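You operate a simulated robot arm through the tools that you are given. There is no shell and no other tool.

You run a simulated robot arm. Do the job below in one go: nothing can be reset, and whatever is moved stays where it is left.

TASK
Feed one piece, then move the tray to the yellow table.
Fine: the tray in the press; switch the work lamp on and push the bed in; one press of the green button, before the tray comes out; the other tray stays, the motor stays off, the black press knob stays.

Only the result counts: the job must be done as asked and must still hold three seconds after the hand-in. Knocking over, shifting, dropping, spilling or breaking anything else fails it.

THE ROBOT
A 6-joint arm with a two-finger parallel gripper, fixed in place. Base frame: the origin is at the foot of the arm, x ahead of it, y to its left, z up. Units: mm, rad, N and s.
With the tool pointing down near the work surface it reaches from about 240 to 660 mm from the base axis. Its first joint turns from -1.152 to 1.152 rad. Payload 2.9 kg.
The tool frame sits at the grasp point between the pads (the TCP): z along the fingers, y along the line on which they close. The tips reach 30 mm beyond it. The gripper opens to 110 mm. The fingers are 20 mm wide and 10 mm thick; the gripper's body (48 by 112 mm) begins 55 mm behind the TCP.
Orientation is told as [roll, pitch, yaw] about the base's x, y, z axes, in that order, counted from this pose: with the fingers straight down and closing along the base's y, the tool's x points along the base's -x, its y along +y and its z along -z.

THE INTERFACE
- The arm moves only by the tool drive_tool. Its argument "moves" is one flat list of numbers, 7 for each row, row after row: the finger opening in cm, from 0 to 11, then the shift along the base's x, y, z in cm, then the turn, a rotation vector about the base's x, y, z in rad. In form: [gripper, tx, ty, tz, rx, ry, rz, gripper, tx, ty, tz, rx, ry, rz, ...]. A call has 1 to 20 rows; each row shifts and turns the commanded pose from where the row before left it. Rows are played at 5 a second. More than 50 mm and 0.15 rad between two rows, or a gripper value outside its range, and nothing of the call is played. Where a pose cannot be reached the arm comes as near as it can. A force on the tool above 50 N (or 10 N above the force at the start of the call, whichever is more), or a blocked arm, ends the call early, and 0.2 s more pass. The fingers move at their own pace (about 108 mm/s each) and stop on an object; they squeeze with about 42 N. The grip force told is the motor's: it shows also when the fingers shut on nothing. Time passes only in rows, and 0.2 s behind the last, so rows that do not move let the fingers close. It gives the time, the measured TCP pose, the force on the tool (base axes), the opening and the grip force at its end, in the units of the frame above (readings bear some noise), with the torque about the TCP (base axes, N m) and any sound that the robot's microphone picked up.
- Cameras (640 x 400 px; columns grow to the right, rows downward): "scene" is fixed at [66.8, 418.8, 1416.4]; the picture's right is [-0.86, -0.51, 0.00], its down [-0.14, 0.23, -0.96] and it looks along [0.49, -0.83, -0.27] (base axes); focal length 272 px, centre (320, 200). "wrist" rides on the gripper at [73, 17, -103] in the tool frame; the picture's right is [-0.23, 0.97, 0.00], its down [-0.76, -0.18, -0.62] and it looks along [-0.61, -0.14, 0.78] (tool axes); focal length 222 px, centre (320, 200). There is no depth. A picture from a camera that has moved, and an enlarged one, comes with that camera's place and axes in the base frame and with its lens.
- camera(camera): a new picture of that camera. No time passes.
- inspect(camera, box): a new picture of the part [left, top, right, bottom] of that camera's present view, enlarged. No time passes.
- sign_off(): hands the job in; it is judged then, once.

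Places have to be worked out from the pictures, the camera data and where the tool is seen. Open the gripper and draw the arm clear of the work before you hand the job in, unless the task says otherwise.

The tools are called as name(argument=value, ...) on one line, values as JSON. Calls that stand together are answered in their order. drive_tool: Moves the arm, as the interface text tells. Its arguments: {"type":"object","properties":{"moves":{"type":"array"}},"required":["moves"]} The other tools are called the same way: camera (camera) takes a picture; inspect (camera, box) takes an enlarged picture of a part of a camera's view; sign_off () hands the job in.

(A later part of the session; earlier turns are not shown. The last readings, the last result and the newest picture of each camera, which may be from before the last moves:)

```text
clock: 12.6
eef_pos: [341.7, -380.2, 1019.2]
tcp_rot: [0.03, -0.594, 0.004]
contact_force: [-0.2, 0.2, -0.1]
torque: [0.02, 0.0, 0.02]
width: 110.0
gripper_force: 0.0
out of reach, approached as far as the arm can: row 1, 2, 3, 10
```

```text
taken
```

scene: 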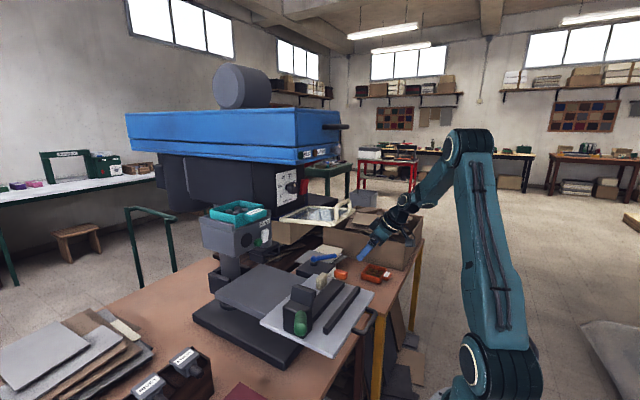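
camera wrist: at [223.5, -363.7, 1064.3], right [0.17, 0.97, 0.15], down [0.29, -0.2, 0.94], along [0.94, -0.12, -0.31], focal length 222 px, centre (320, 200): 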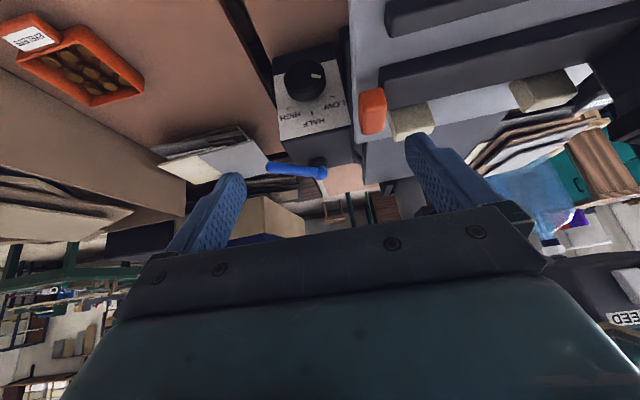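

Now the box face is visible with a black knob on a LOW/HALF/HIGH plate. I enlarge it.

inspect(camera="wrist", box=[240, 30, 400, 190])

inspect(camera="wrist", box=[340, 40, 600, 180])

inspect(camera="wrist", box=[480, 120, 640, 330])

```text
2.50 times, centred on (320, 110) of wrist
camera zoom: at [223.5, -363.7, 1064.3], right [0.17, 0.97, 0.15], down [0.29, -0.2, 0.94], along [0.94, -0.12, -0.31], focal length 555 px, centre (320, 425)
```

zoom: 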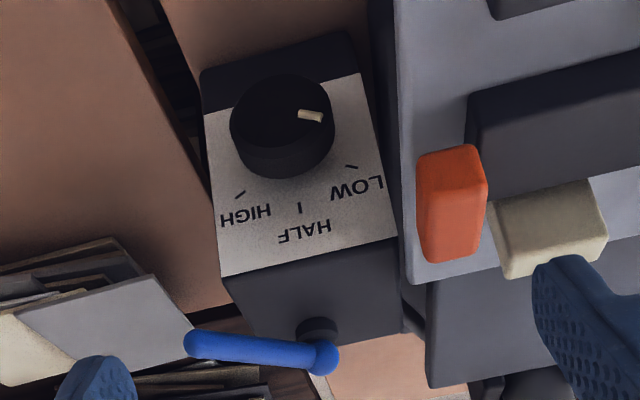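

```text
2.46 times, centred on (470, 110) of wrist
camera zoom: at [223.5, -363.7, 1064.3], right [0.17, 0.97, 0.15], down [0.29, -0.2, 0.94], along [0.94, -0.12, -0.31], focal length 547 px, centre (-49, 422)
```

zoom: 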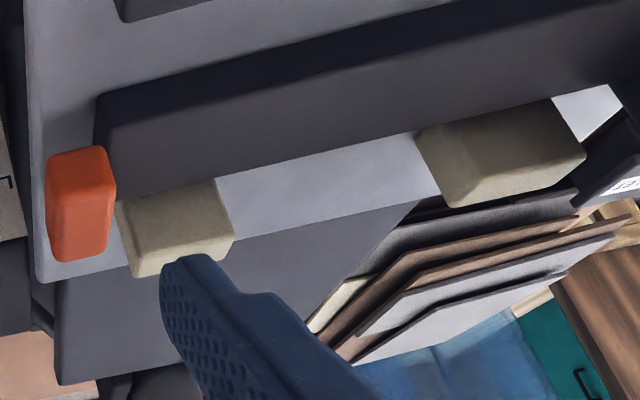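

```text
1.90 times, centred on (560, 225) of wrist
camera zoom: at [223.5, -363.7, 1064.3], right [0.17, 0.97, 0.15], down [0.29, -0.2, 0.94], along [0.94, -0.12, -0.31], focal length 423 px, centre (-137, 152)
```

zoom: 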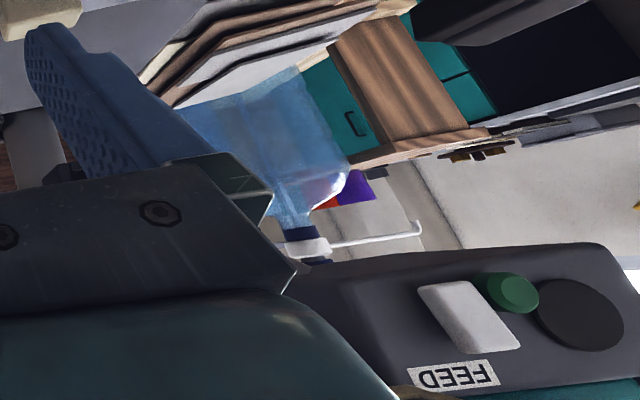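

The black box carries its own black knob (currently before LOW) and a blue lever; neither is labelled as a lamp. To find the work lamp I go back around the guard to the +y side and look under the head from there.

drive_tool(moves=[11, -0.7, 4.2, 1.3, 0, 0.1, 0, 11, -0.7, 4.2, 1.3, 0, 0.1, 0, 11, -0.7, 4.2, 1.3, 0, 0.1, 0, 11, -0.7, 4.2, 1.3, 0, 0, 0, 11, -0.5, 4.2, 1.3, 0, 0, 0, 11, 0, 4.2, 1.3, 0, 0, 0, 11, 0.7, 4.2, 1.3, 0, 0, 0, 11, 0.7, 4.2, 1.3, 0, 0, 0, 11, 0.7, 4.2, 1.3, 0, 0, 0, 11, 0.7, 4.2, 1.3, 0, 0, 0])

```text
clock: 14.8
eef_pos: [342.3, 45.3, 1147.9]
tcp_rot: [0.031, -0.295, 0.003]
contact_force: [0.2, -0.2, 0.5]
torque: [-0.01, -0.03, 0.03]
width: 110.0
gripper_force: 0.1
```

Traverse done without contact. Next I yaw the tool so the camera will look toward -y, moving out to about (400, 150).

drive_tool(moves=[11, 0.6, 1, 0, 0, 0, -0.145, 11, 0.6, 1, 0, 0, 0, -0.145, 11, 0.6, 1, 0, 0, 0, -0.145, 11, 0.6, 1, 0, 0, 0, -0.145, 11, 0.6, 1, 0, 0, 0, -0.145, 11, 0.6, 1, 0, 0, 0, -0.145, 11, 0.6, 1, 0, 0, 0, -0.145, 11, 0.6, 1, 0, 0, 0, -0.145, 11, 0.6, 1, 0, 0, 0, -0.145, 11, 0.6, 1, 0, 0, 0, -0.145])

camera(camera="wrist")

```text
clock: 17.0
eef_pos: [401.2, 142.7, 1145.4]
tcp_rot: [0.03, -0.294, -1.45]
contact_force: [-1.0, 0.3, -0.4]
torque: [-0.04, 0.0, 0.0]
width: 110.0
gripper_force: 0.1
```

```text
taken
camera wrist: at [401.7, 244.3, 1223.1], right [0.99, -0.09, 0.1], down [-0.13, -0.57, 0.81], along [-0.02, -0.82, -0.58], focal length 222 px, centre (320, 200)
```

wrist: 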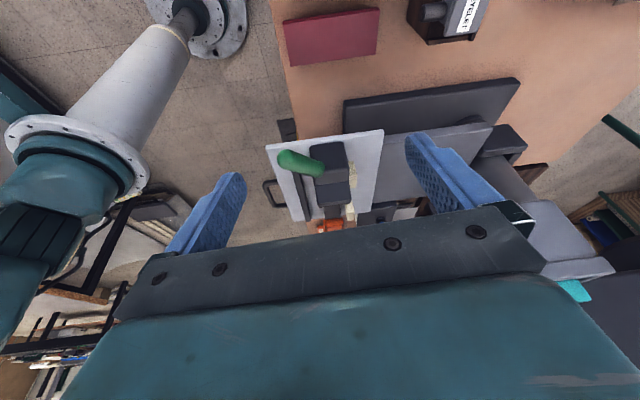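

The view now faces -y. I tilt up in steps so I can see under the head.

drive_tool(moves=[11, 0, 0, 0, -0.147, -0.018, 0, 11, 0, 0, 0, -0.147, -0.018, 0, 11, 0, 0, 0, -0.147, -0.018, 0, 11, 0, 0, 0, -0.147, -0.018, 0, 11, 0, 0, 0, -0.147, -0.018, 0, 11, 0, 0, 0, -0.147, -0.018, 0, 11, 0, 0, 0, -0.147, -0.018, 0])

camera(camera="wrist")

camera(camera="scene")

```text
clock: 18.6
eef_pos: [342.6, 30.9, 1005.2]
tcp_rot: [0.038, -1.326, -1.449]
contact_force: [-0.8, 0.0, 0.1]
torque: [0.0, -0.02, -0.02]
width: 110.0
gripper_force: 0.1
out of reach, approached as far as the arm can: row 2, 3, 4, 5, 6, 7
```

```text
taken
camera wrist: at [341.1, 150.5, 959.6], right [0.97, 0.1, 0.23], down [-0.25, 0.39, 0.89], along [0.0, -0.92, 0.4], focal length 222 px, centre (320, 200)
```

wrist: 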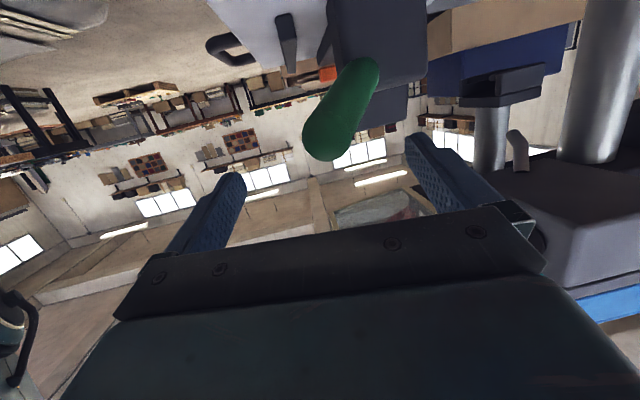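

```text
taken
```

scene: 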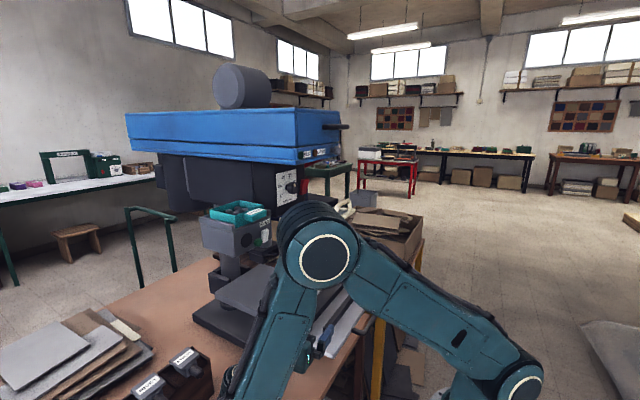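

Part of that went out of reach and the arm ended at (343, 31, 1005), close to the green bed handle; no contact force is shown. I back off gently up and toward +y in small steps before anything else.

drive_tool(moves=[11, 0, 1, 1, 0, 0, 0, 11, 0, 1, 1, 0, 0, 0])

camera(camera="wrist")

```text
clock: 19.2
eef_pos: [331.8, 35.2, 1007.9]
tcp_rot: [0.034, -1.33, -1.449]
contact_force: [-0.3, 0.0, 0.0]
torque: [0.02, 0.0, -0.04]
width: 110.3
gripper_force: 0.0
out of reach, approached as far as the arm can: row 1, 2
```

```text
taken
camera wrist: at [329.6, 154.9, 962.1], right [0.97, 0.1, 0.23], down [-0.25, 0.39, 0.89], along [0.0, -0.92, 0.4], focal length 222 px, centre (320, 200)
```

wrist: 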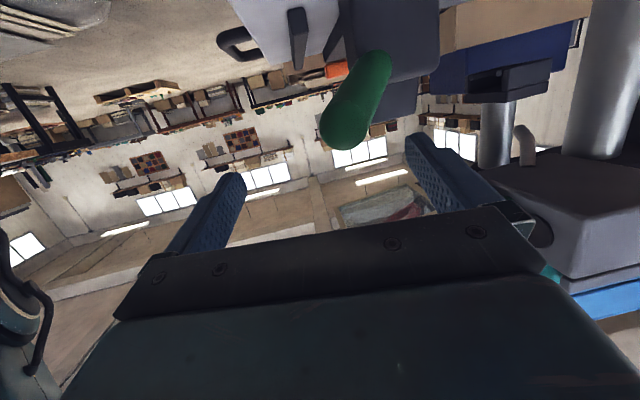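

Still at a joint limit. I undo the tilt in small steps while drawing toward +y and up.

drive_tool(moves=[11, 0, 0.5, 1, 0.1, 0.012, 0, 11, 0, 0.5, 1, 0.1, 0.012, 0])

drive_tool(moves=[11, 0, 1, 1.5, 0.1, 0.012, 0, 11, 0, 1, 1.5, 0.1, 0.012, 0])

camera(camera="wrist")

```text
clock: 19.8
eef_pos: [330.7, 44.7, 1027.5]
tcp_rot: [0.029, -1.13, -1.446]
contact_force: [0.8, 0.0, -0.6]
torque: [-0.02, 0.0, 0.02]
width: 110.4
gripper_force: 0.1
```

```text
clock: 20.4
eef_pos: [329.8, 65.7, 1059.2]
tcp_rot: [0.031, -0.93, -1.448]
contact_force: [0.3, -1.3, -0.5]
torque: [0.02, 0.01, 0.0]
width: 109.9
gripper_force: 0.0
```

```text
taken
camera wrist: at [326.9, 194.7, 1063.5], right [0.98, 0.01, 0.2], down [-0.2, 0.01, 0.98], along [0.0, -1.0, 0.01], focal length 222 px, centre (320, 200)
```

wrist: 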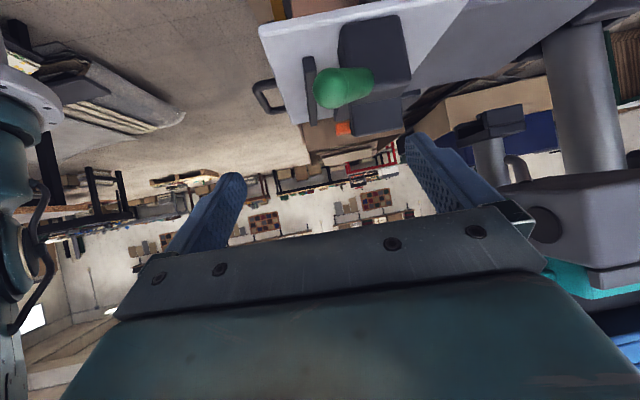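

Clear of the handle now, with no contact. I raise the tool gently along the +y side to get level with the underside of the blue head.

drive_tool(moves=[11, 0.5, 1.5, 4, 0, 0, 0, 11, 0.5, 1.5, 4, 0, 0, 0])

drive_tool(moves=[11, 0.5, 1.5, 4, 0, 0, 0, 11, 0.5, 1.5, 4, 0, 0, 0])

camera(camera="wrist")

```text
clock: 21.0
eef_pos: [336.1, 77.7, 1103.8]
tcp_rot: [0.033, -0.927, -1.448]
contact_force: [0.2, -0.5, -0.1]
torque: [-0.02, -0.03, 0.0]
width: 110.2
gripper_force: 0.1
out of reach, approached as far as the arm can: row 2
```

```text
clock: 21.6
eef_pos: [338.1, 64.4, 1111.2]
tcp_rot: [0.035, -0.927, -1.448]
contact_force: [-0.1, 0.5, -0.2]
torque: [0.01, 0.0, -0.01]
width: 110.1
gripper_force: 0.0
out of reach, approached as far as the arm can: row 1, 2
```

```text
taken
camera wrist: at [335.7, 193.4, 1115.0], right [0.98, 0.01, 0.2], down [-0.2, 0.01, 0.98], along [0.01, -1.0, 0.01], focal length 222 px, centre (320, 200)
```

wrist: 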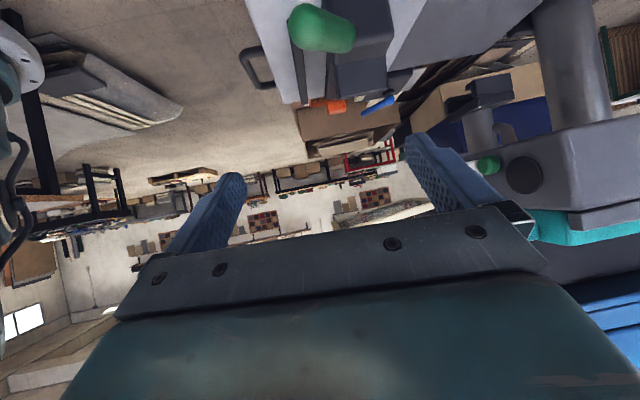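

Limits again, so this side view isn't practical. I straighten the tool, yaw back to facing the machine and try a front view from under the head instead.

drive_tool(moves=[11, 0, 0.5, 0, 0.13, 0.016, 0, 11, 0, 0.5, 0, 0.13, 0.016, 0, 11, 0, 0.5, 0, 0.13, 0.016, 0, 11, 0, 0.5, 0, 0.13, 0.016, 0])

drive_tool(moves=[11, 0, -0.5, 0.3, 0, 0, 0.145, 11, 0, -0.5, 0.3, 0, 0, 0.145, 11, 0, -0.5, 0.3, 0, 0, 0.145, 11, 0, -0.5, 0.3, 0, 0, 0.145, 11, 0, -0.5, 0.3, 0, 0, 0.145, 11, 0, -0.5, 0.3, 0, 0, 0.145, 11, 0, -0.5, 0.3, 0, 0, 0.145, 11, 0, -0.5, 0.3, 0, 0, 0.145])

```text
clock: 22.6
eef_pos: [337.8, 86.6, 1107.5]
tcp_rot: [0.032, -0.402, -1.448]
contact_force: [-0.4, 0.2, 0.6]
torque: [0.0, 0.01, 0.03]
width: 110.1
gripper_force: 0.0
```

```text
clock: 24.4
eef_pos: [338.2, 46.1, 1131.0]
tcp_rot: [0.031, -0.405, -0.283]
contact_force: [0.8, -0.1, 0.0]
torque: [0.0, -0.01, -0.01]
width: 110.1
gripper_force: 0.1
```

Now yaw is -0.28 and tilt -0.4. I tilt up stepwise while rising a little.

drive_tool(moves=[11, 0, 0, 1, -0.036, -0.125, 0, 11, 0, 0, 1, -0.036, -0.125, 0, 11, 0, 0, 1, -0.036, -0.125, 0])

drive_tool(moves=[11, 0, 0, 1, -0.036, -0.125, 0, 11, 0, 0, 1, -0.036, -0.125, 0])

drive_tool(moves=[11, 0.5, 0, 1, -0.036, -0.125, 0])

camera(camera="wrist")

```text
clock: 25.2
eef_pos: [338.2, 48.4, 1163.2]
tcp_rot: [0.035, -0.798, -0.291]
contact_force: [-0.3, -0.4, 0.6]
torque: [-0.02, 0.0, 0.05]
width: 110.1
gripper_force: 0.1
```

```text
clock: 25.8
eef_pos: [338.3, 47.9, 1182.3]
tcp_rot: [0.041, -1.058, -0.297]
contact_force: [-1.1, 0.0, -0.1]
torque: [-0.01, 0.01, -0.01]
width: 110.0
gripper_force: 0.1
```

```text
clock: 26.2
eef_pos: [344.3, 47.6, 1191.6]
tcp_rot: [0.047, -1.187, -0.301]
contact_force: [-0.3, 0.7, -0.1]
torque: [-0.02, -0.01, -0.01]
width: 110.0
gripper_force: 0.0
```

```text
taken
camera wrist: at [229.3, 97.6, 1163.3], right [0.33, 0.92, 0.23], down [-0.33, -0.11, 0.94], along [0.88, -0.38, 0.27], focal length 222 px, centre (320, 200)
```

wrist: 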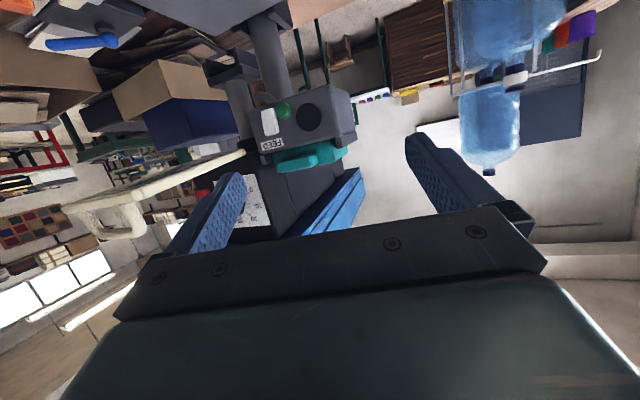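

This is working. I continue tilting and rising in single steps.

drive_tool(moves=[11, 0.5, 0, 1.5, -0.036, -0.125, 0])

drive_tool(moves=[11, 0.5, 0, 1.5, -0.036, -0.125, 0])

drive_tool(moves=[11, 0.5, 0, 1.5, -0.036, -0.125, 0])

camera(camera="wrist")

```text
clock: 26.6
eef_pos: [347.5, 48.8, 1205.7]
tcp_rot: [0.056, -1.316, -0.306]
contact_force: [-0.6, -0.1, 0.2]
torque: [0.01, -0.01, -0.02]
width: 110.0
gripper_force: 0.1
```

```text
clock: 27.0
eef_pos: [354.2, 46.7, 1221.8]
tcp_rot: [0.093, -1.447, -0.345]
contact_force: [0.0, 0.4, -0.1]
torque: [-0.01, 0.03, -0.03]
width: 110.0
gripper_force: 0.1
```

```text
clock: 27.4
eef_pos: [360.9, 49.5, 1238.1]
tcp_rot: [2.163, -1.561, -2.414]
contact_force: [0.9, 1.4, 0.0]
torque: [0.01, 0.01, 0.02]
width: 109.7
gripper_force: 0.1
```

```text
taken
camera wrist: at [264.4, 92.8, 1165.3], right [0.24, 0.94, 0.23], down [-0.65, -0.02, 0.76], along [0.72, -0.34, 0.61], focal length 222 px, centre (320, 200)
```

wrist: 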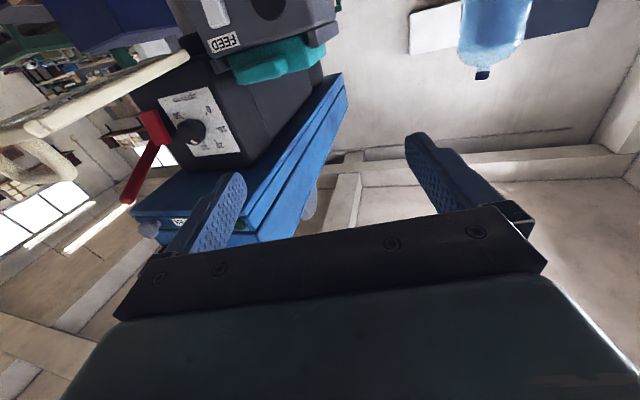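

Now I can see the underside of the blue head and the dial panel from below. I enlarge these.

inspect(camera="wrist", box=[100, 60, 360, 250])

inspect(camera="wrist", box=[110, 80, 250, 200])

inspect(camera="wrist", box=[150, 0, 350, 110])

```text
2.11 times, centred on (230, 155) of wrist
camera zoom: at [264.4, 92.8, 1165.3], right [0.24, 0.94, 0.23], down [-0.65, -0.02, 0.76], along [0.72, -0.34, 0.61], focal length 468 px, centre (510, 295)
```

zoom: 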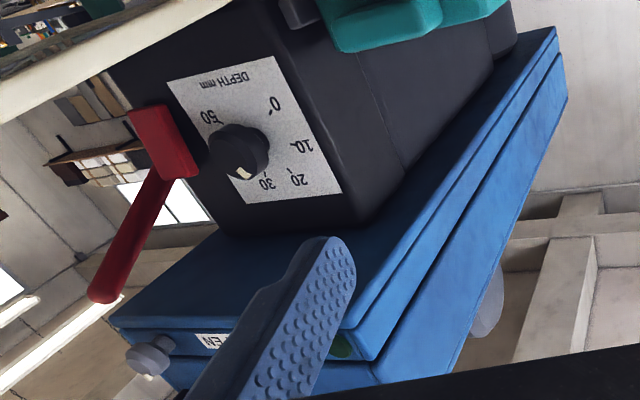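

```text
3.33 times, centred on (180, 140) of wrist
camera zoom: at [264.4, 92.8, 1165.3], right [0.24, 0.94, 0.23], down [-0.65, -0.02, 0.76], along [0.72, -0.34, 0.61], focal length 740 px, centre (787, 400)
```

zoom: 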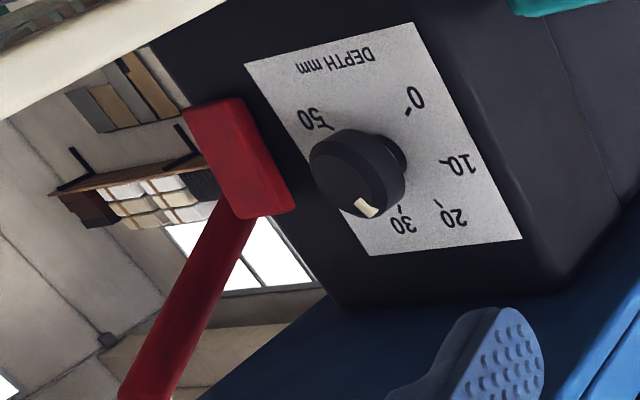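

```text
3.20 times, centred on (250, 55) of wrist
camera zoom: at [264.4, 92.8, 1165.3], right [0.24, 0.94, 0.23], down [-0.65, -0.02, 0.76], along [0.72, -0.34, 0.61], focal length 711 px, centre (544, 664)
```

zoom: 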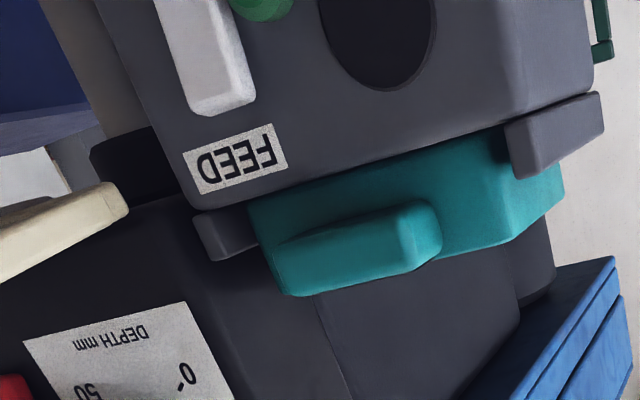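

No lamp sits under the head; both the red and the white parts look like rockers with their top edge standing out (off). The white rocker shares the FEED panel with the green button and the round lens-like disc, so I take it as the lamp switch. I now move in front of the FEED panel for a precise measurement.

drive_tool(moves=[11, 1, -1.7, -2.4, 0.032, 0.126, 0, 11, 1, -1.7, -2.4, 0.032, 0.126, 0])

drive_tool(moves=[11, 2, -1.7, -2.4, 0.032, 0.126, 0, 11, 2.5, -1.7, -2.4, 0.032, 0.126, 0])

camera(camera="wrist")

```text
clock: 28.0
eef_pos: [377.8, 14.7, 1187.8]
tcp_rot: [0.024, -1.315, -0.277]
contact_force: [1.0, -0.4, -0.1]
torque: [0.0, -0.03, -0.01]
width: 110.1
gripper_force: 0.1
```

```text
clock: 28.6
eef_pos: [421.4, -20.4, 1142.2]
tcp_rot: [0.008, -1.053, -0.262]
contact_force: [0.7, 0.0, -0.3]
torque: [-0.01, 0.0, -0.01]
width: 110.0
gripper_force: 0.1
```

```text
taken
camera wrist: at [304.1, 29.0, 1129.3], right [0.35, 0.91, 0.2], down [-0.21, -0.13, 0.97], along [0.91, -0.38, 0.14], focal length 222 px, centre (320, 200)
```

wrist: 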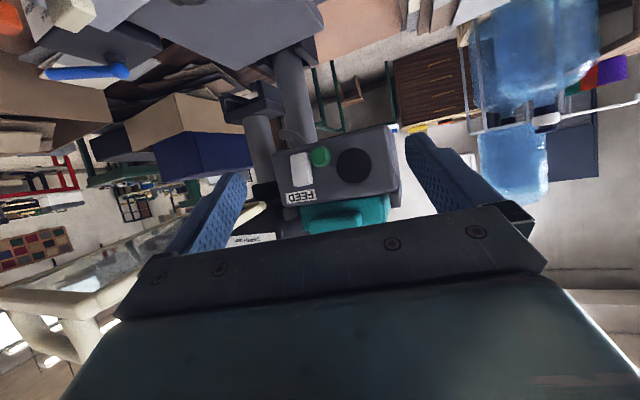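

inspect(camera="wrist", box=[260, 120, 420, 240])

inspect(camera="wrist", box=[270, 130, 370, 200])

inspect(camera="wrist", box=[0, 170, 300, 380])

```text
3.33 times, centred on (340, 180) of wrist
camera zoom: at [304.1, 29.0, 1129.3], right [0.35, 0.91, 0.2], down [-0.21, -0.13, 0.97], along [0.91, -0.38, 0.14], focal length 740 px, centre (253, 267)
```

zoom: 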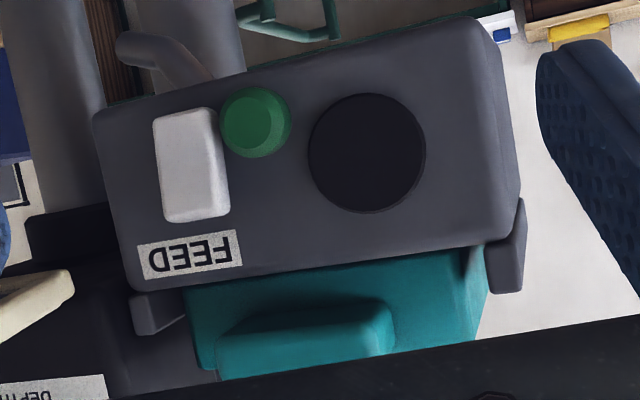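

```text
5.71 times, centred on (320, 165) of wrist
camera zoom: at [304.1, 29.0, 1129.3], right [0.35, 0.91, 0.2], down [-0.21, -0.13, 0.97], along [0.91, -0.38, 0.14], focal length 1269 px, centre (320, 400)
```

zoom: 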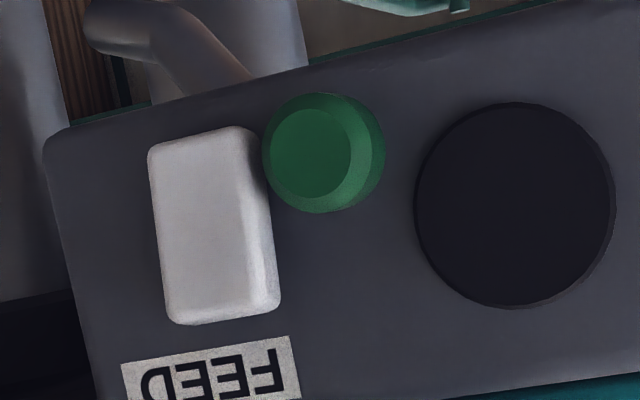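

```text
1.90 times, centred on (150, 275) of wrist
camera zoom: at [304.1, 29.0, 1129.3], right [0.35, 0.91, 0.2], down [-0.21, -0.13, 0.97], along [0.91, -0.38, 0.14], focal length 423 px, centre (644, 57)
```

zoom: 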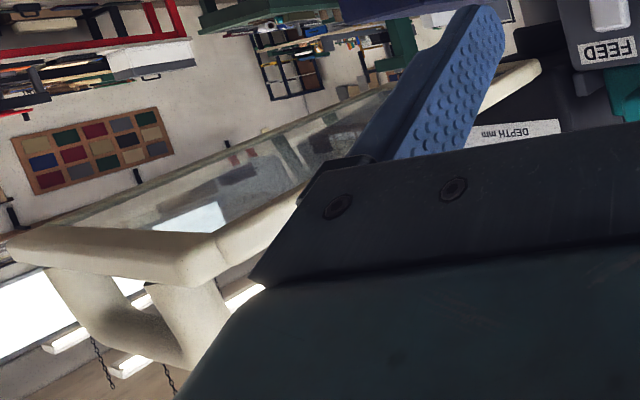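

Triangulation gives the green button's front at about (539, -63, 1118), the white rocker's centre at (529, -82, 1127), and the guard edge at y≈-131, z≈1165-1185. I close the fingers and yaw further so the gripper body stays clear of the guard, stopping about 40 mm short of the rocker's top end.

drive_tool(moves=[0, 1.1, -1.8, 0.2, 0, 0, -0.113, 0, 1.1, -1.8, 0.2, 0, 0, -0.113, 0, 1.1, -1.8, 0.2, 0, 0, -0.113, 0, 0, 0, 0, 0, 0, 0, 0, 0, 0, 0, 0, 0, 0])

camera(camera="wrist")

inspect(camera="scene", box=[180, 180, 360, 290])

```text
clock: 29.8
eef_pos: [456.7, -76.2, 1148.6]
tcp_rot: [0.009, -1.055, -0.602]
contact_force: [0.1, -0.1, -0.5]
torque: [0.04, 0.04, 0.01]
width: 0.0
gripper_force: 37.6
```

```text
taken
camera wrist: at [360.7, 10.3, 1135.5], right [0.64, 0.74, 0.2], down [-0.24, -0.06, 0.97], along [0.73, -0.67, 0.14], focal length 222 px, centre (320, 200)
```

wrist: 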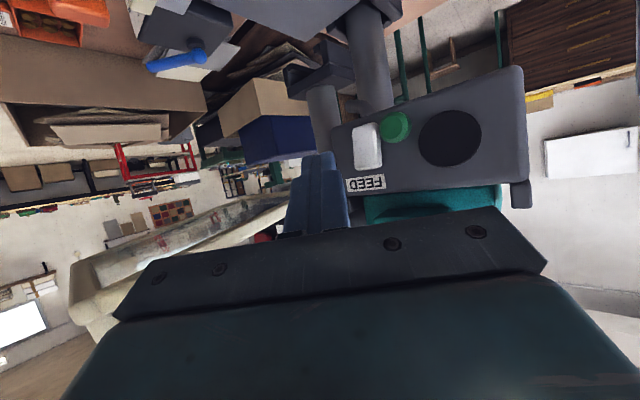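

```text
3.56 times, centred on (270, 235) of scene
camera zoom: at [66.8, 418.8, 1416.4], right [-0.86, -0.51, 0.0], down [-0.14, 0.23, -0.96], along [0.49, -0.83, -0.27], focal length 966 px, centre (498, 76)
```

zoom: 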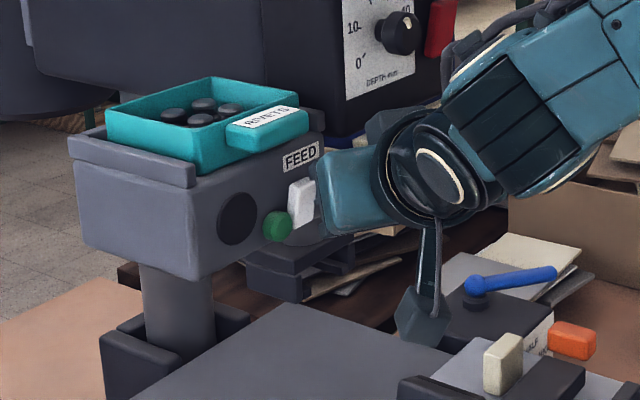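

The closed fingertips are just right of the rocker in this view. I enlarge to re-measure the rocker and button from this closer place.

inspect(camera="wrist", box=[280, 90, 440, 200])

```text
3.64 times, centred on (360, 145) of wrist
camera zoom: at [360.7, 10.3, 1135.5], right [0.64, 0.74, 0.2], down [-0.24, -0.06, 0.97], along [0.73, -0.67, 0.14], focal length 808 px, centre (174, 400)
```

zoom: 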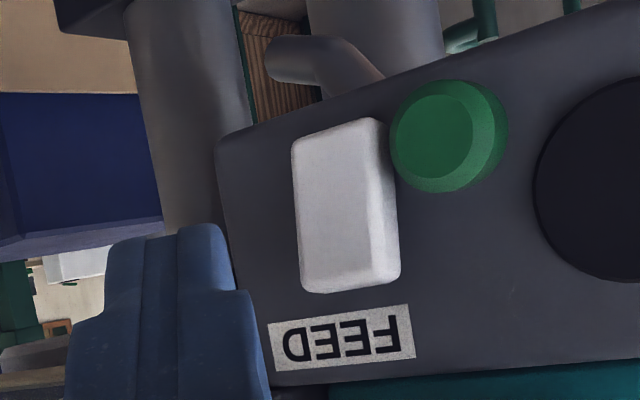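

The measurements agree: rocker spans z≈1110-1145 at y≈-83, and my leading fingertip is at about (488, -85, 1142). I advance straight along +x in small steps toward the rocker's top end.

drive_tool(moves=[0, 1.5, 0, -0.2, 0, 0, 0, 0, 1.2, 0, 0, 0, 0, 0])

drive_tool(moves=[0, 0.4, 0, 0, 0, 0, 0, 0, 0.3, 0, 0, 0, 0, 0])

camera(camera="wrist")

inspect(camera="scene", box=[220, 200, 320, 270])

```text
clock: 30.4
eef_pos: [482.1, -74.9, 1146.5]
tcp_rot: [0.009, -1.056, -0.601]
contact_force: [-0.7, 0.7, 0.2]
torque: [-0.02, 0.05, -0.01]
width: 0.0
gripper_force: 37.6
```

```text
clock: 31.0
eef_pos: [489.8, -75.4, 1145.5]
tcp_rot: [0.009, -1.056, -0.601]
contact_force: [0.2, -0.1, 0.1]
torque: [0.01, 0.01, -0.01]
width: 0.4
gripper_force: 37.9
```

```text
taken
camera wrist: at [394.0, 11.4, 1133.3], right [0.64, 0.74, 0.2], down [-0.24, -0.06, 0.97], along [0.73, -0.67, 0.14], focal length 222 px, centre (320, 200)
```

wrist: 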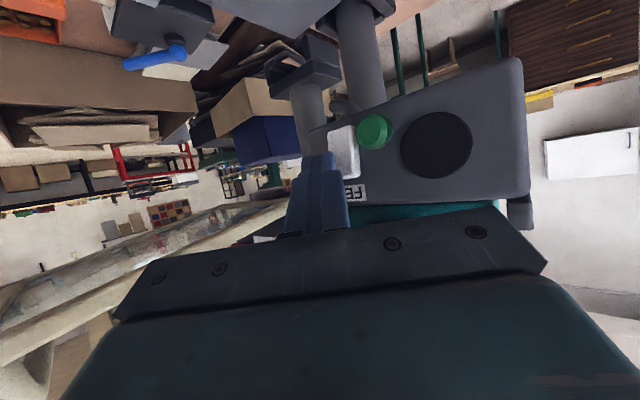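

```text
5.71 times, centred on (270, 235) of scene
camera zoom: at [66.8, 418.8, 1416.4], right [-0.86, -0.51, 0.0], down [-0.14, 0.23, -0.96], along [0.49, -0.83, -0.27], focal length 1552 px, centre (606, 0)
```

zoom: 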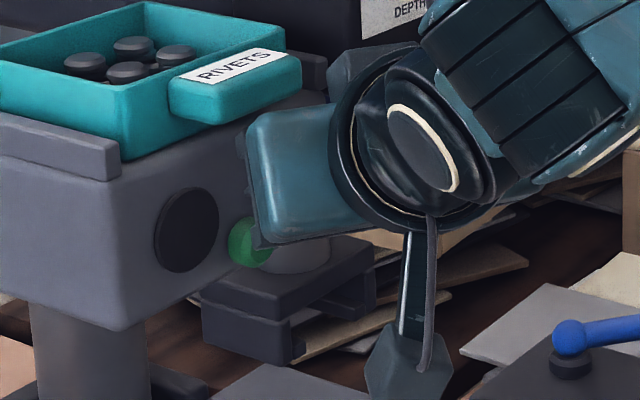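

No contact yet with the lead tip at about x=521. I zoom on the tip and rocker.

inspect(camera="wrist", box=[280, 100, 400, 210])

```text
3.64 times, centred on (340, 155) of wrist
camera zoom: at [394.0, 11.4, 1133.3], right [0.64, 0.74, 0.2], down [-0.24, -0.06, 0.97], along [0.73, -0.67, 0.14], focal length 808 px, centre (247, 364)
```

zoom: 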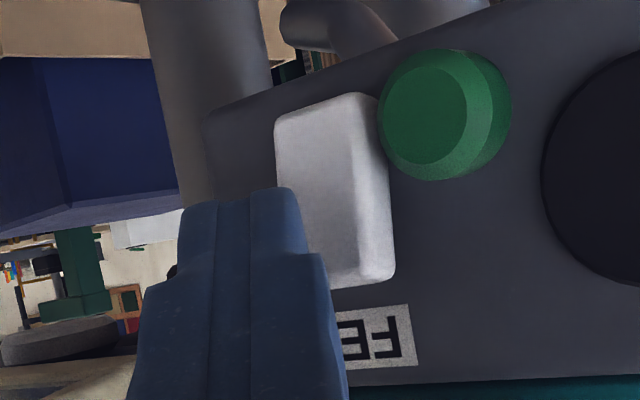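

The tip lines up with the rocker's upper half. I push on in 2-3 mm steps, reading the force.

drive_tool(moves=[0, 0.3, 0, 0, 0, 0, 0])

drive_tool(moves=[0, 0.3, 0, 0, 0, 0, 0])

drive_tool(moves=[0, 0.3, 0, 0, 0, 0, 0])

```text
clock: 31.4
eef_pos: [492.3, -74.8, 1145.7]
tcp_rot: [0.008, -1.056, -0.6]
contact_force: [-0.5, 1.8, 1.7]
torque: [-0.02, 0.0, 0.01]
width: 0.0
gripper_force: 37.6
```

```text
clock: 31.8
eef_pos: [495.3, -74.5, 1144.6]
tcp_rot: [0.007, -1.054, -0.6]
contact_force: [0.0, 0.0, 0.1]
torque: [0.01, 0.03, 0.02]
width: 0.0
gripper_force: 37.9
heard: click
```

```text
clock: 32.2
eef_pos: [496.7, -74.0, 1145.2]
tcp_rot: [0.006, -1.054, -0.602]
contact_force: [-22.6, 7.8, 6.8]
torque: [-0.01, -0.04, -0.02]
width: 0.0
gripper_force: 37.9
```

A click was heard, then firm resistance, so the rocker has switched. I back off along -x and look for the lamp.

drive_tool(moves=[0, -1.5, 0, 0, 0, 0, 0, 0, -2.5, 0, 0, 0, 0, 0, 0, -2.5, 1, 0, 0, 0, 0])

camera(camera="wrist")

camera(camera="scene")

```text
clock: 33.0
eef_pos: [431.6, -66.0, 1144.8]
tcp_rot: [0.009, -1.054, -0.603]
contact_force: [0.2, -0.5, 0.2]
torque: [0.01, -0.02, 0.02]
width: 0.2
gripper_force: 37.5
```

```text
taken
camera wrist: at [336.6, 20.2, 1132.7], right [0.64, 0.74, 0.2], down [-0.24, -0.06, 0.97], along [0.73, -0.67, 0.14], focal length 222 px, centre (320, 200)
```

wrist: 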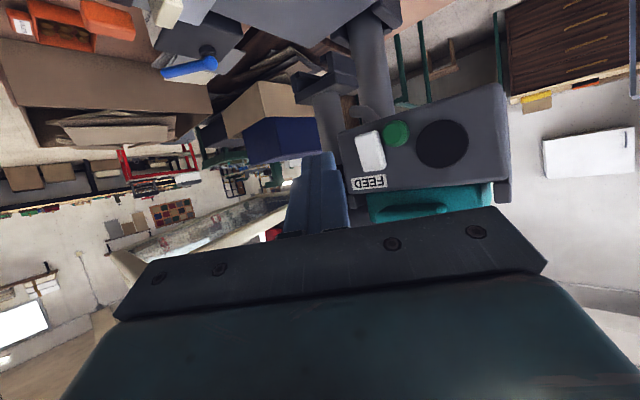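

```text
taken
```

scene: 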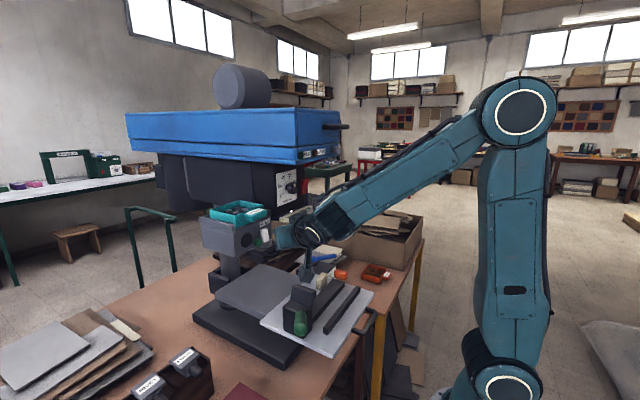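

inspect(camera="wrist", box=[330, 100, 490, 210])

inspect(camera="scene", box=[190, 190, 310, 270])

inspect(camera="scene", box=[120, 90, 440, 290])

```text
3.64 times, centred on (410, 155) of wrist
camera zoom: at [336.6, 20.2, 1132.7], right [0.64, 0.74, 0.2], down [-0.24, -0.06, 0.97], along [0.73, -0.67, 0.14], focal length 808 px, centre (-7, 364)
```

zoom: 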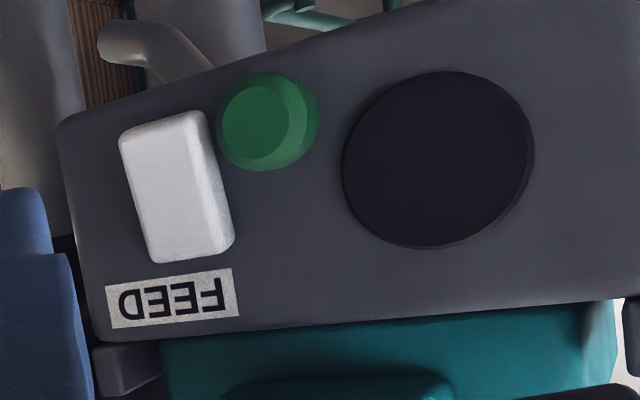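

```text
5.00 times, centred on (250, 230) of scene
camera zoom: at [66.8, 418.8, 1416.4], right [-0.86, -0.51, 0.0], down [-0.14, 0.23, -0.96], along [0.49, -0.83, -0.27], focal length 1358 px, centre (670, 50)
```

zoom: 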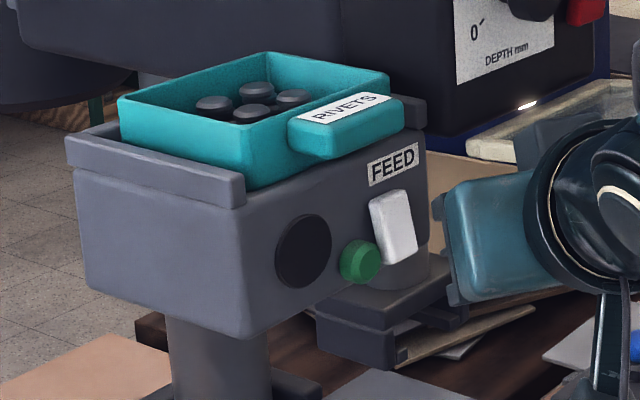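

```text
2.00 times, centred on (280, 190) of scene
camera zoom: at [66.8, 418.8, 1416.4], right [-0.86, -0.51, 0.0], down [-0.14, 0.23, -0.96], along [0.49, -0.83, -0.27], focal length 543 px, centre (400, 220)
```

zoom: 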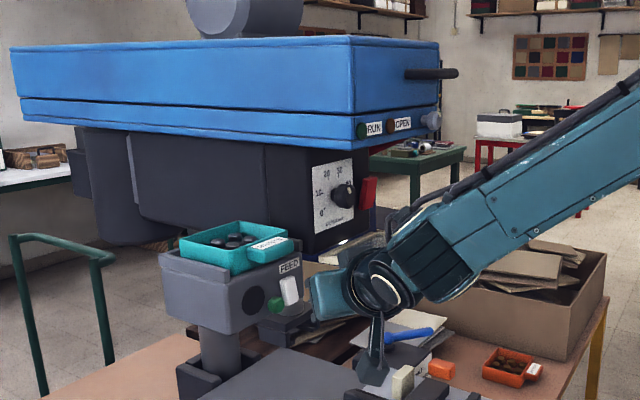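

The rocker now leans the other way, and there's a bright spot near the guard's rear edge that wasn't there before. I check that spot for lamp light.

inspect(camera="scene", box=[270, 195, 310, 220])

inspect(camera="wrist", box=[100, 150, 340, 290])

```text
16.00 times, centred on (290, 208) of scene
camera zoom: at [66.8, 418.8, 1416.4], right [-0.86, -0.51, 0.0], down [-0.14, 0.23, -0.96], along [0.49, -0.83, -0.27], focal length 4346 px, centre (800, 80)
```

zoom: 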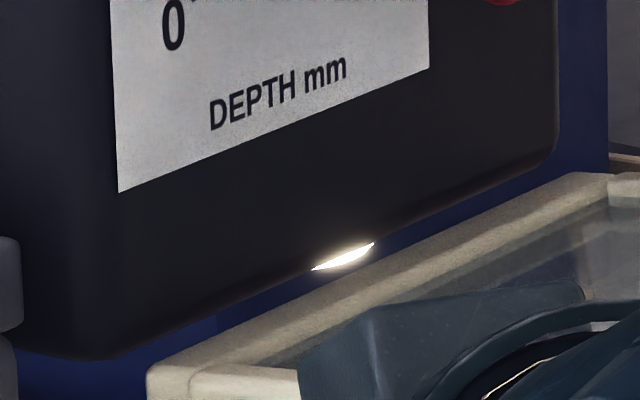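

```text
2.67 times, centred on (220, 220) of wrist
camera zoom: at [336.6, 20.2, 1132.7], right [0.64, 0.74, 0.2], down [-0.24, -0.06, 0.97], along [0.73, -0.67, 0.14], focal length 592 px, centre (587, 147)
```

zoom: 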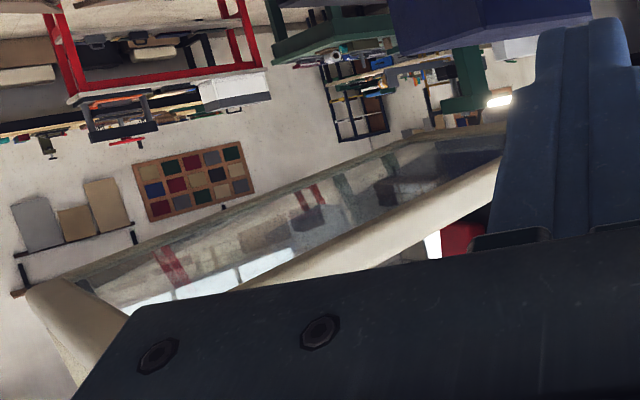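

The lens under the press head is glowing, so the white rocker was the lamp switch and the lamp is on. Next is the bed: I retreat from the FEED unit and straighten the tool to look at the bed's handle.

drive_tool(moves=[0, -3, 2.5, 0, 0, 0, 0.13, 0, -3, 2.5, 0, 0, 0, 0.13, 0, -3, 2.5, 0, 0, 0, 0.13])

drive_tool(moves=[0, -0.5, 0, 0, 0.03, 0.143, 0, 0, -0.5, 0, 0, 0.03, 0.143, 0, 0, -0.5, 0, 0, 0.03, 0.143, 0, 0, -0.5, 0, 0, 0.03, 0.143, 0, 0, -0.5, 0, 0, 0.03, 0.143, 0, 0, 0, 0, 0, 0, 0, 0.1, 0, 0, 0, 0, 0, 0, 0.1])

```text
clock: 33.8
eef_pos: [344.0, 11.2, 1146.4]
tcp_rot: [0.007, -1.055, -0.21]
contact_force: [0.4, -0.7, -0.7]
torque: [-0.01, 0.03, -0.03]
width: 0.0
gripper_force: 37.6
out of reach, approached as far as the arm can: row 3
```

```text
clock: 35.4
eef_pos: [321.1, 10.6, 1147.7]
tcp_rot: [0.005, -0.323, -0.011]
contact_force: [-0.5, 0.2, -0.1]
torque: [0.01, 0.02, 0.01]
width: 0.0
gripper_force: 38.0
```

I now go round in front of the guard to above the bed's handle for a look from closer.

drive_tool(moves=[0, -1.35, -3.25, -2.3, 0, 0.053, 0, 0, -1.35, -3.25, -2.3, 0, 0.053, 0, 0, -1.35, -3.25, -2.3, 0, 0.053, 0, 0, -1.35, -3.25, -2.3, 0, 0.053, 0, 0, -1.35, -3.25, -2.3, 0, 0.053, 0, 0, -1.35, -3.25, -2.3, 0, 0.053, 0])

camera(camera="wrist")

camera(camera="scene")

```text
clock: 36.8
eef_pos: [242.3, -185.9, 1008.2]
tcp_rot: [0.004, -0.006, -0.009]
contact_force: [0.3, 0.9, -0.1]
torque: [0.01, -0.01, 0.01]
width: 0.0
gripper_force: 37.9
```

```text
taken
camera wrist: at [168.4, -167.2, 1110.6], right [0.24, 0.97, 0.0], down [0.76, -0.19, 0.63], along [0.61, -0.14, -0.78], focal length 222 px, centre (320, 200)
```

wrist: 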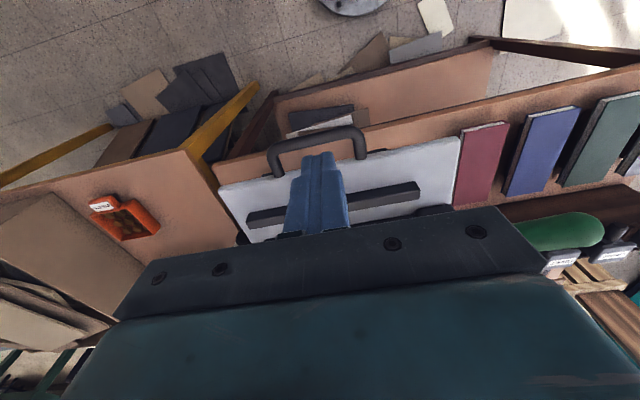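

```text
taken
```

scene: 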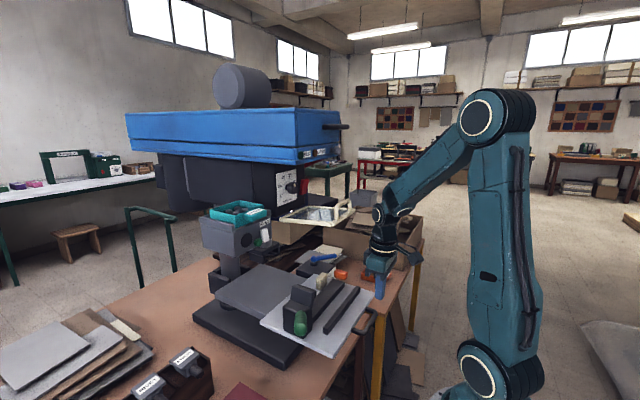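

inspect(camera="wrist", box=[200, 100, 480, 250])

inspect(camera="scene", box=[310, 250, 430, 370])

```text
2.29 times, centred on (340, 175) of wrist
camera zoom: at [168.4, -167.2, 1110.6], right [0.24, 0.97, 0.0], down [0.76, -0.19, 0.63], along [0.61, -0.14, -0.78], focal length 508 px, centre (274, 257)
```

zoom: 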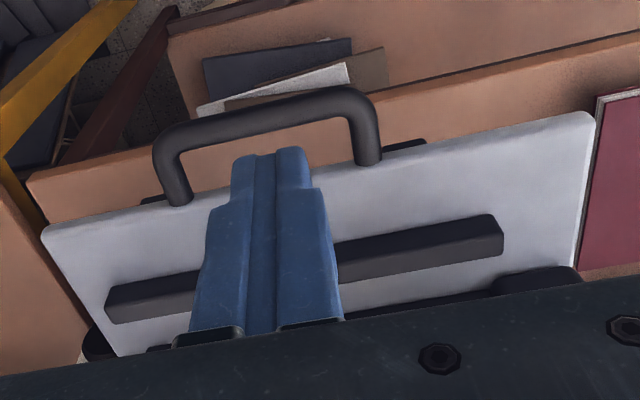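

```text
3.33 times, centred on (370, 310) of scene
camera zoom: at [66.8, 418.8, 1416.4], right [-0.86, -0.51, 0.0], down [-0.14, 0.23, -0.96], along [0.49, -0.83, -0.27], focal length 905 px, centre (153, -167)
```

zoom: 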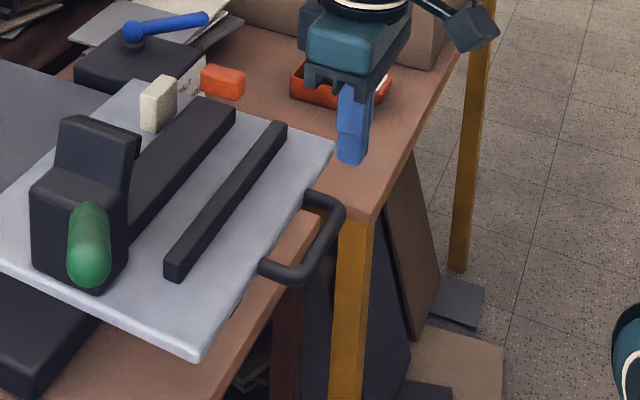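

The handle's bar is at about (262, -190, 888). I draw back to x≈228 and lower so the closed fingertips sit in front of the bar.

drive_tool(moves=[0, -1.5, -0.4, 0, 0, 0, 0, 0, 0, 0, -3.5, 0, 0, 0, 0, 0, 0, -3.5, 0, 0, 0, 0, 0, 0, -3.4, 0, 0, 0])

camera(camera="wrist")

inspect(camera="scene", box=[300, 230, 440, 350])

```text
clock: 37.8
eef_pos: [221.8, -187.6, 905.7]
tcp_rot: [0.005, -0.007, -0.009]
contact_force: [0.2, -0.2, 1.0]
torque: [-0.01, -0.03, -0.01]
width: 0.1
gripper_force: 37.7
```

```text
taken
camera wrist: at [148.4, -169.6, 1008.3], right [0.24, 0.97, 0.0], down [0.76, -0.19, 0.63], along [0.61, -0.14, -0.78], focal length 222 px, centre (320, 200)
```

wrist: 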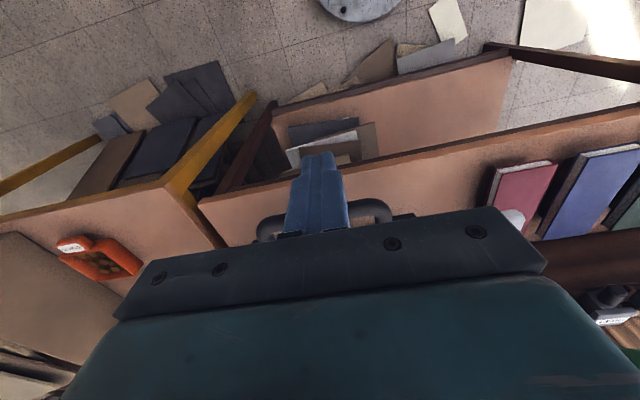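

```text
3.33 times, centred on (370, 290) of scene
camera zoom: at [66.8, 418.8, 1416.4], right [-0.86, -0.51, 0.0], down [-0.14, 0.23, -0.96], along [0.49, -0.83, -0.27], focal length 905 px, centre (153, -100)
```

zoom: 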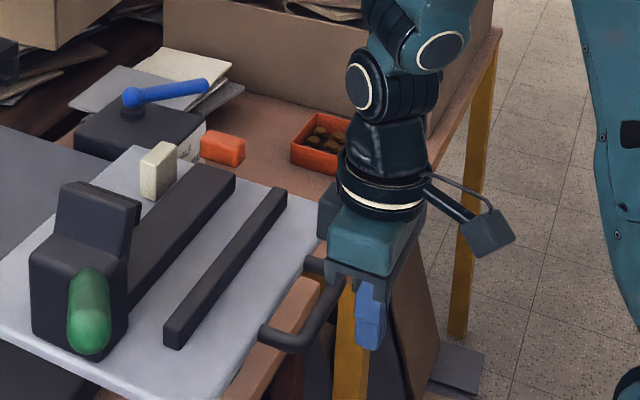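

The fingers hang just in front of the bar. I push along +x in small steps, watching the force.

drive_tool(moves=[0, 1.5, 0, 0, 0, 0, 0, 0, 0.8, 0, 0, 0, 0, 0, 0, 0.5, 0, 0, 0, 0, 0])

drive_tool(moves=[0, 0.5, 0, 0, 0, 0, 0, 0, 0.5, 0, 0, 0, 0, 0, 0, 0.5, 0, 0, 0, 0, 0])

```text
clock: 38.6
eef_pos: [251.4, -189.6, 904.8]
tcp_rot: [0.004, -0.005, -0.009]
contact_force: [-2.2, -1.1, -0.7]
torque: [-0.05, 0.03, 0.0]
width: 0.1
gripper_force: 37.7
```

```text
clock: 39.4
eef_pos: [269.0, -187.9, 904.8]
tcp_rot: [0.002, -0.007, -0.008]
contact_force: [-1.8, -0.2, 0.0]
torque: [-0.01, 0.02, -0.02]
width: 0.1
gripper_force: 37.6
```

The force is only about 2 N; I check whether the bed is sliding.

inspect(camera="scene", box=[200, 230, 420, 370])

camera(camera="wrist")

```text
2.86 times, centred on (310, 300) of scene
camera zoom: at [66.8, 418.8, 1416.4], right [-0.86, -0.51, 0.0], down [-0.14, 0.23, -0.96], along [0.49, -0.83, -0.27], focal length 776 px, centre (349, -86)
```

zoom: 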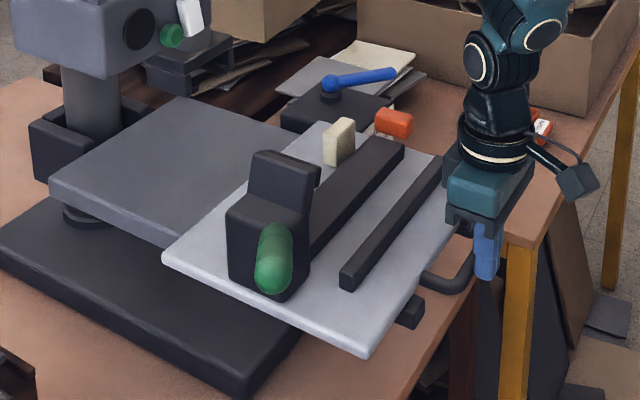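

```text
taken
camera wrist: at [195.1, -169.9, 1008.7], right [0.24, 0.97, 0.0], down [0.76, -0.19, 0.63], along [0.61, -0.14, -0.78], focal length 222 px, centre (320, 200)
```

wrist: 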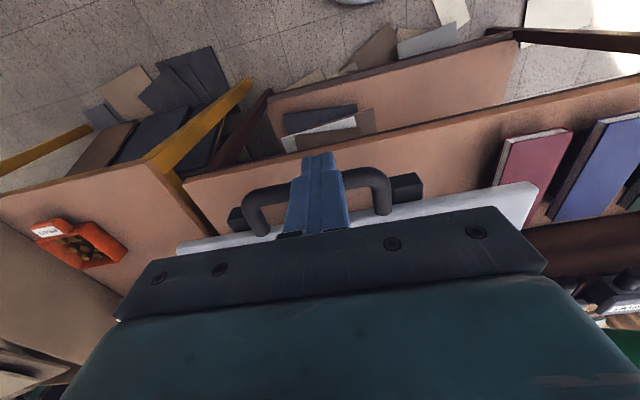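

The bed is sliding in. I keep pushing, tilting the tool gradually so the wrist stays clear of the guard.

drive_tool(moves=[0, 0.8, 0, 0, 0, -0.05, 0, 0, 0.8, 0, 0, 0, -0.05, 0, 0, 0.8, 0, 0, 0, -0.05, 0, 0, 0.8, 0, 0, 0, -0.05, 0])

drive_tool(moves=[0, 0.8, 0, 0, 0, -0.05, 0, 0, 0.8, 0, 0, 0, -0.05, 0, 0, 0.8, 0, 0, 0, -0.05, 0, 0, 0.8, 0, 0, 0, -0.05, 0])

camera(camera="wrist")

camera(camera="scene")

```text
clock: 40.4
eef_pos: [301.3, -188.9, 905.7]
tcp_rot: [0.004, -0.206, -0.008]
contact_force: [-1.1, 0.8, -0.7]
torque: [0.01, 0.08, 0.0]
width: 0.0
gripper_force: 37.7
```

```text
clock: 41.4
eef_pos: [332.3, -190.3, 907.2]
tcp_rot: [0.007, -0.409, -0.008]
contact_force: [-2.1, 0.2, 0.4]
torque: [0.01, 0.04, 0.02]
width: 0.0
gripper_force: 38.0
```

```text
taken
camera wrist: at [224.8, -171.4, 973.0], right [0.22, 0.97, 0.1], down [0.45, -0.19, 0.87], along [0.87, -0.14, -0.48], focal length 222 px, centre (320, 200)
```

wrist: 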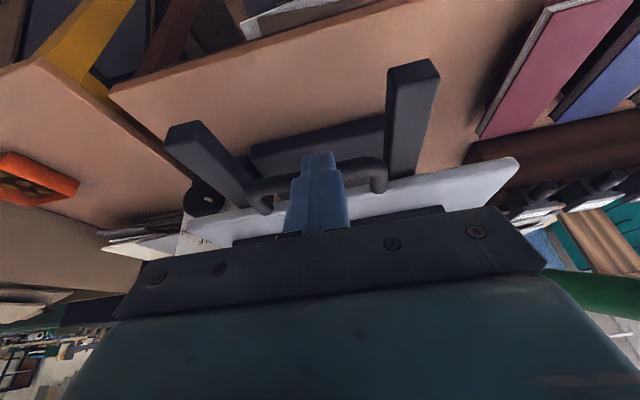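

```text
taken
```

scene: 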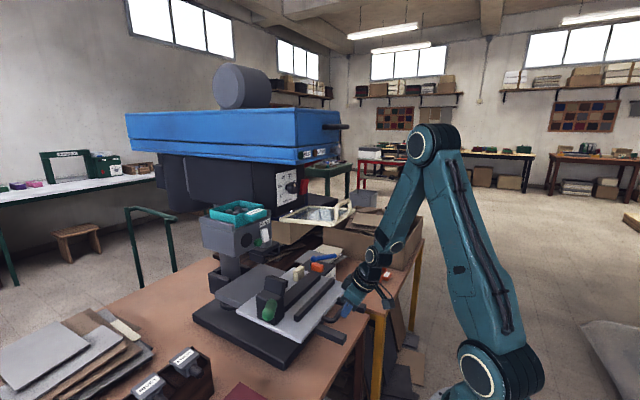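

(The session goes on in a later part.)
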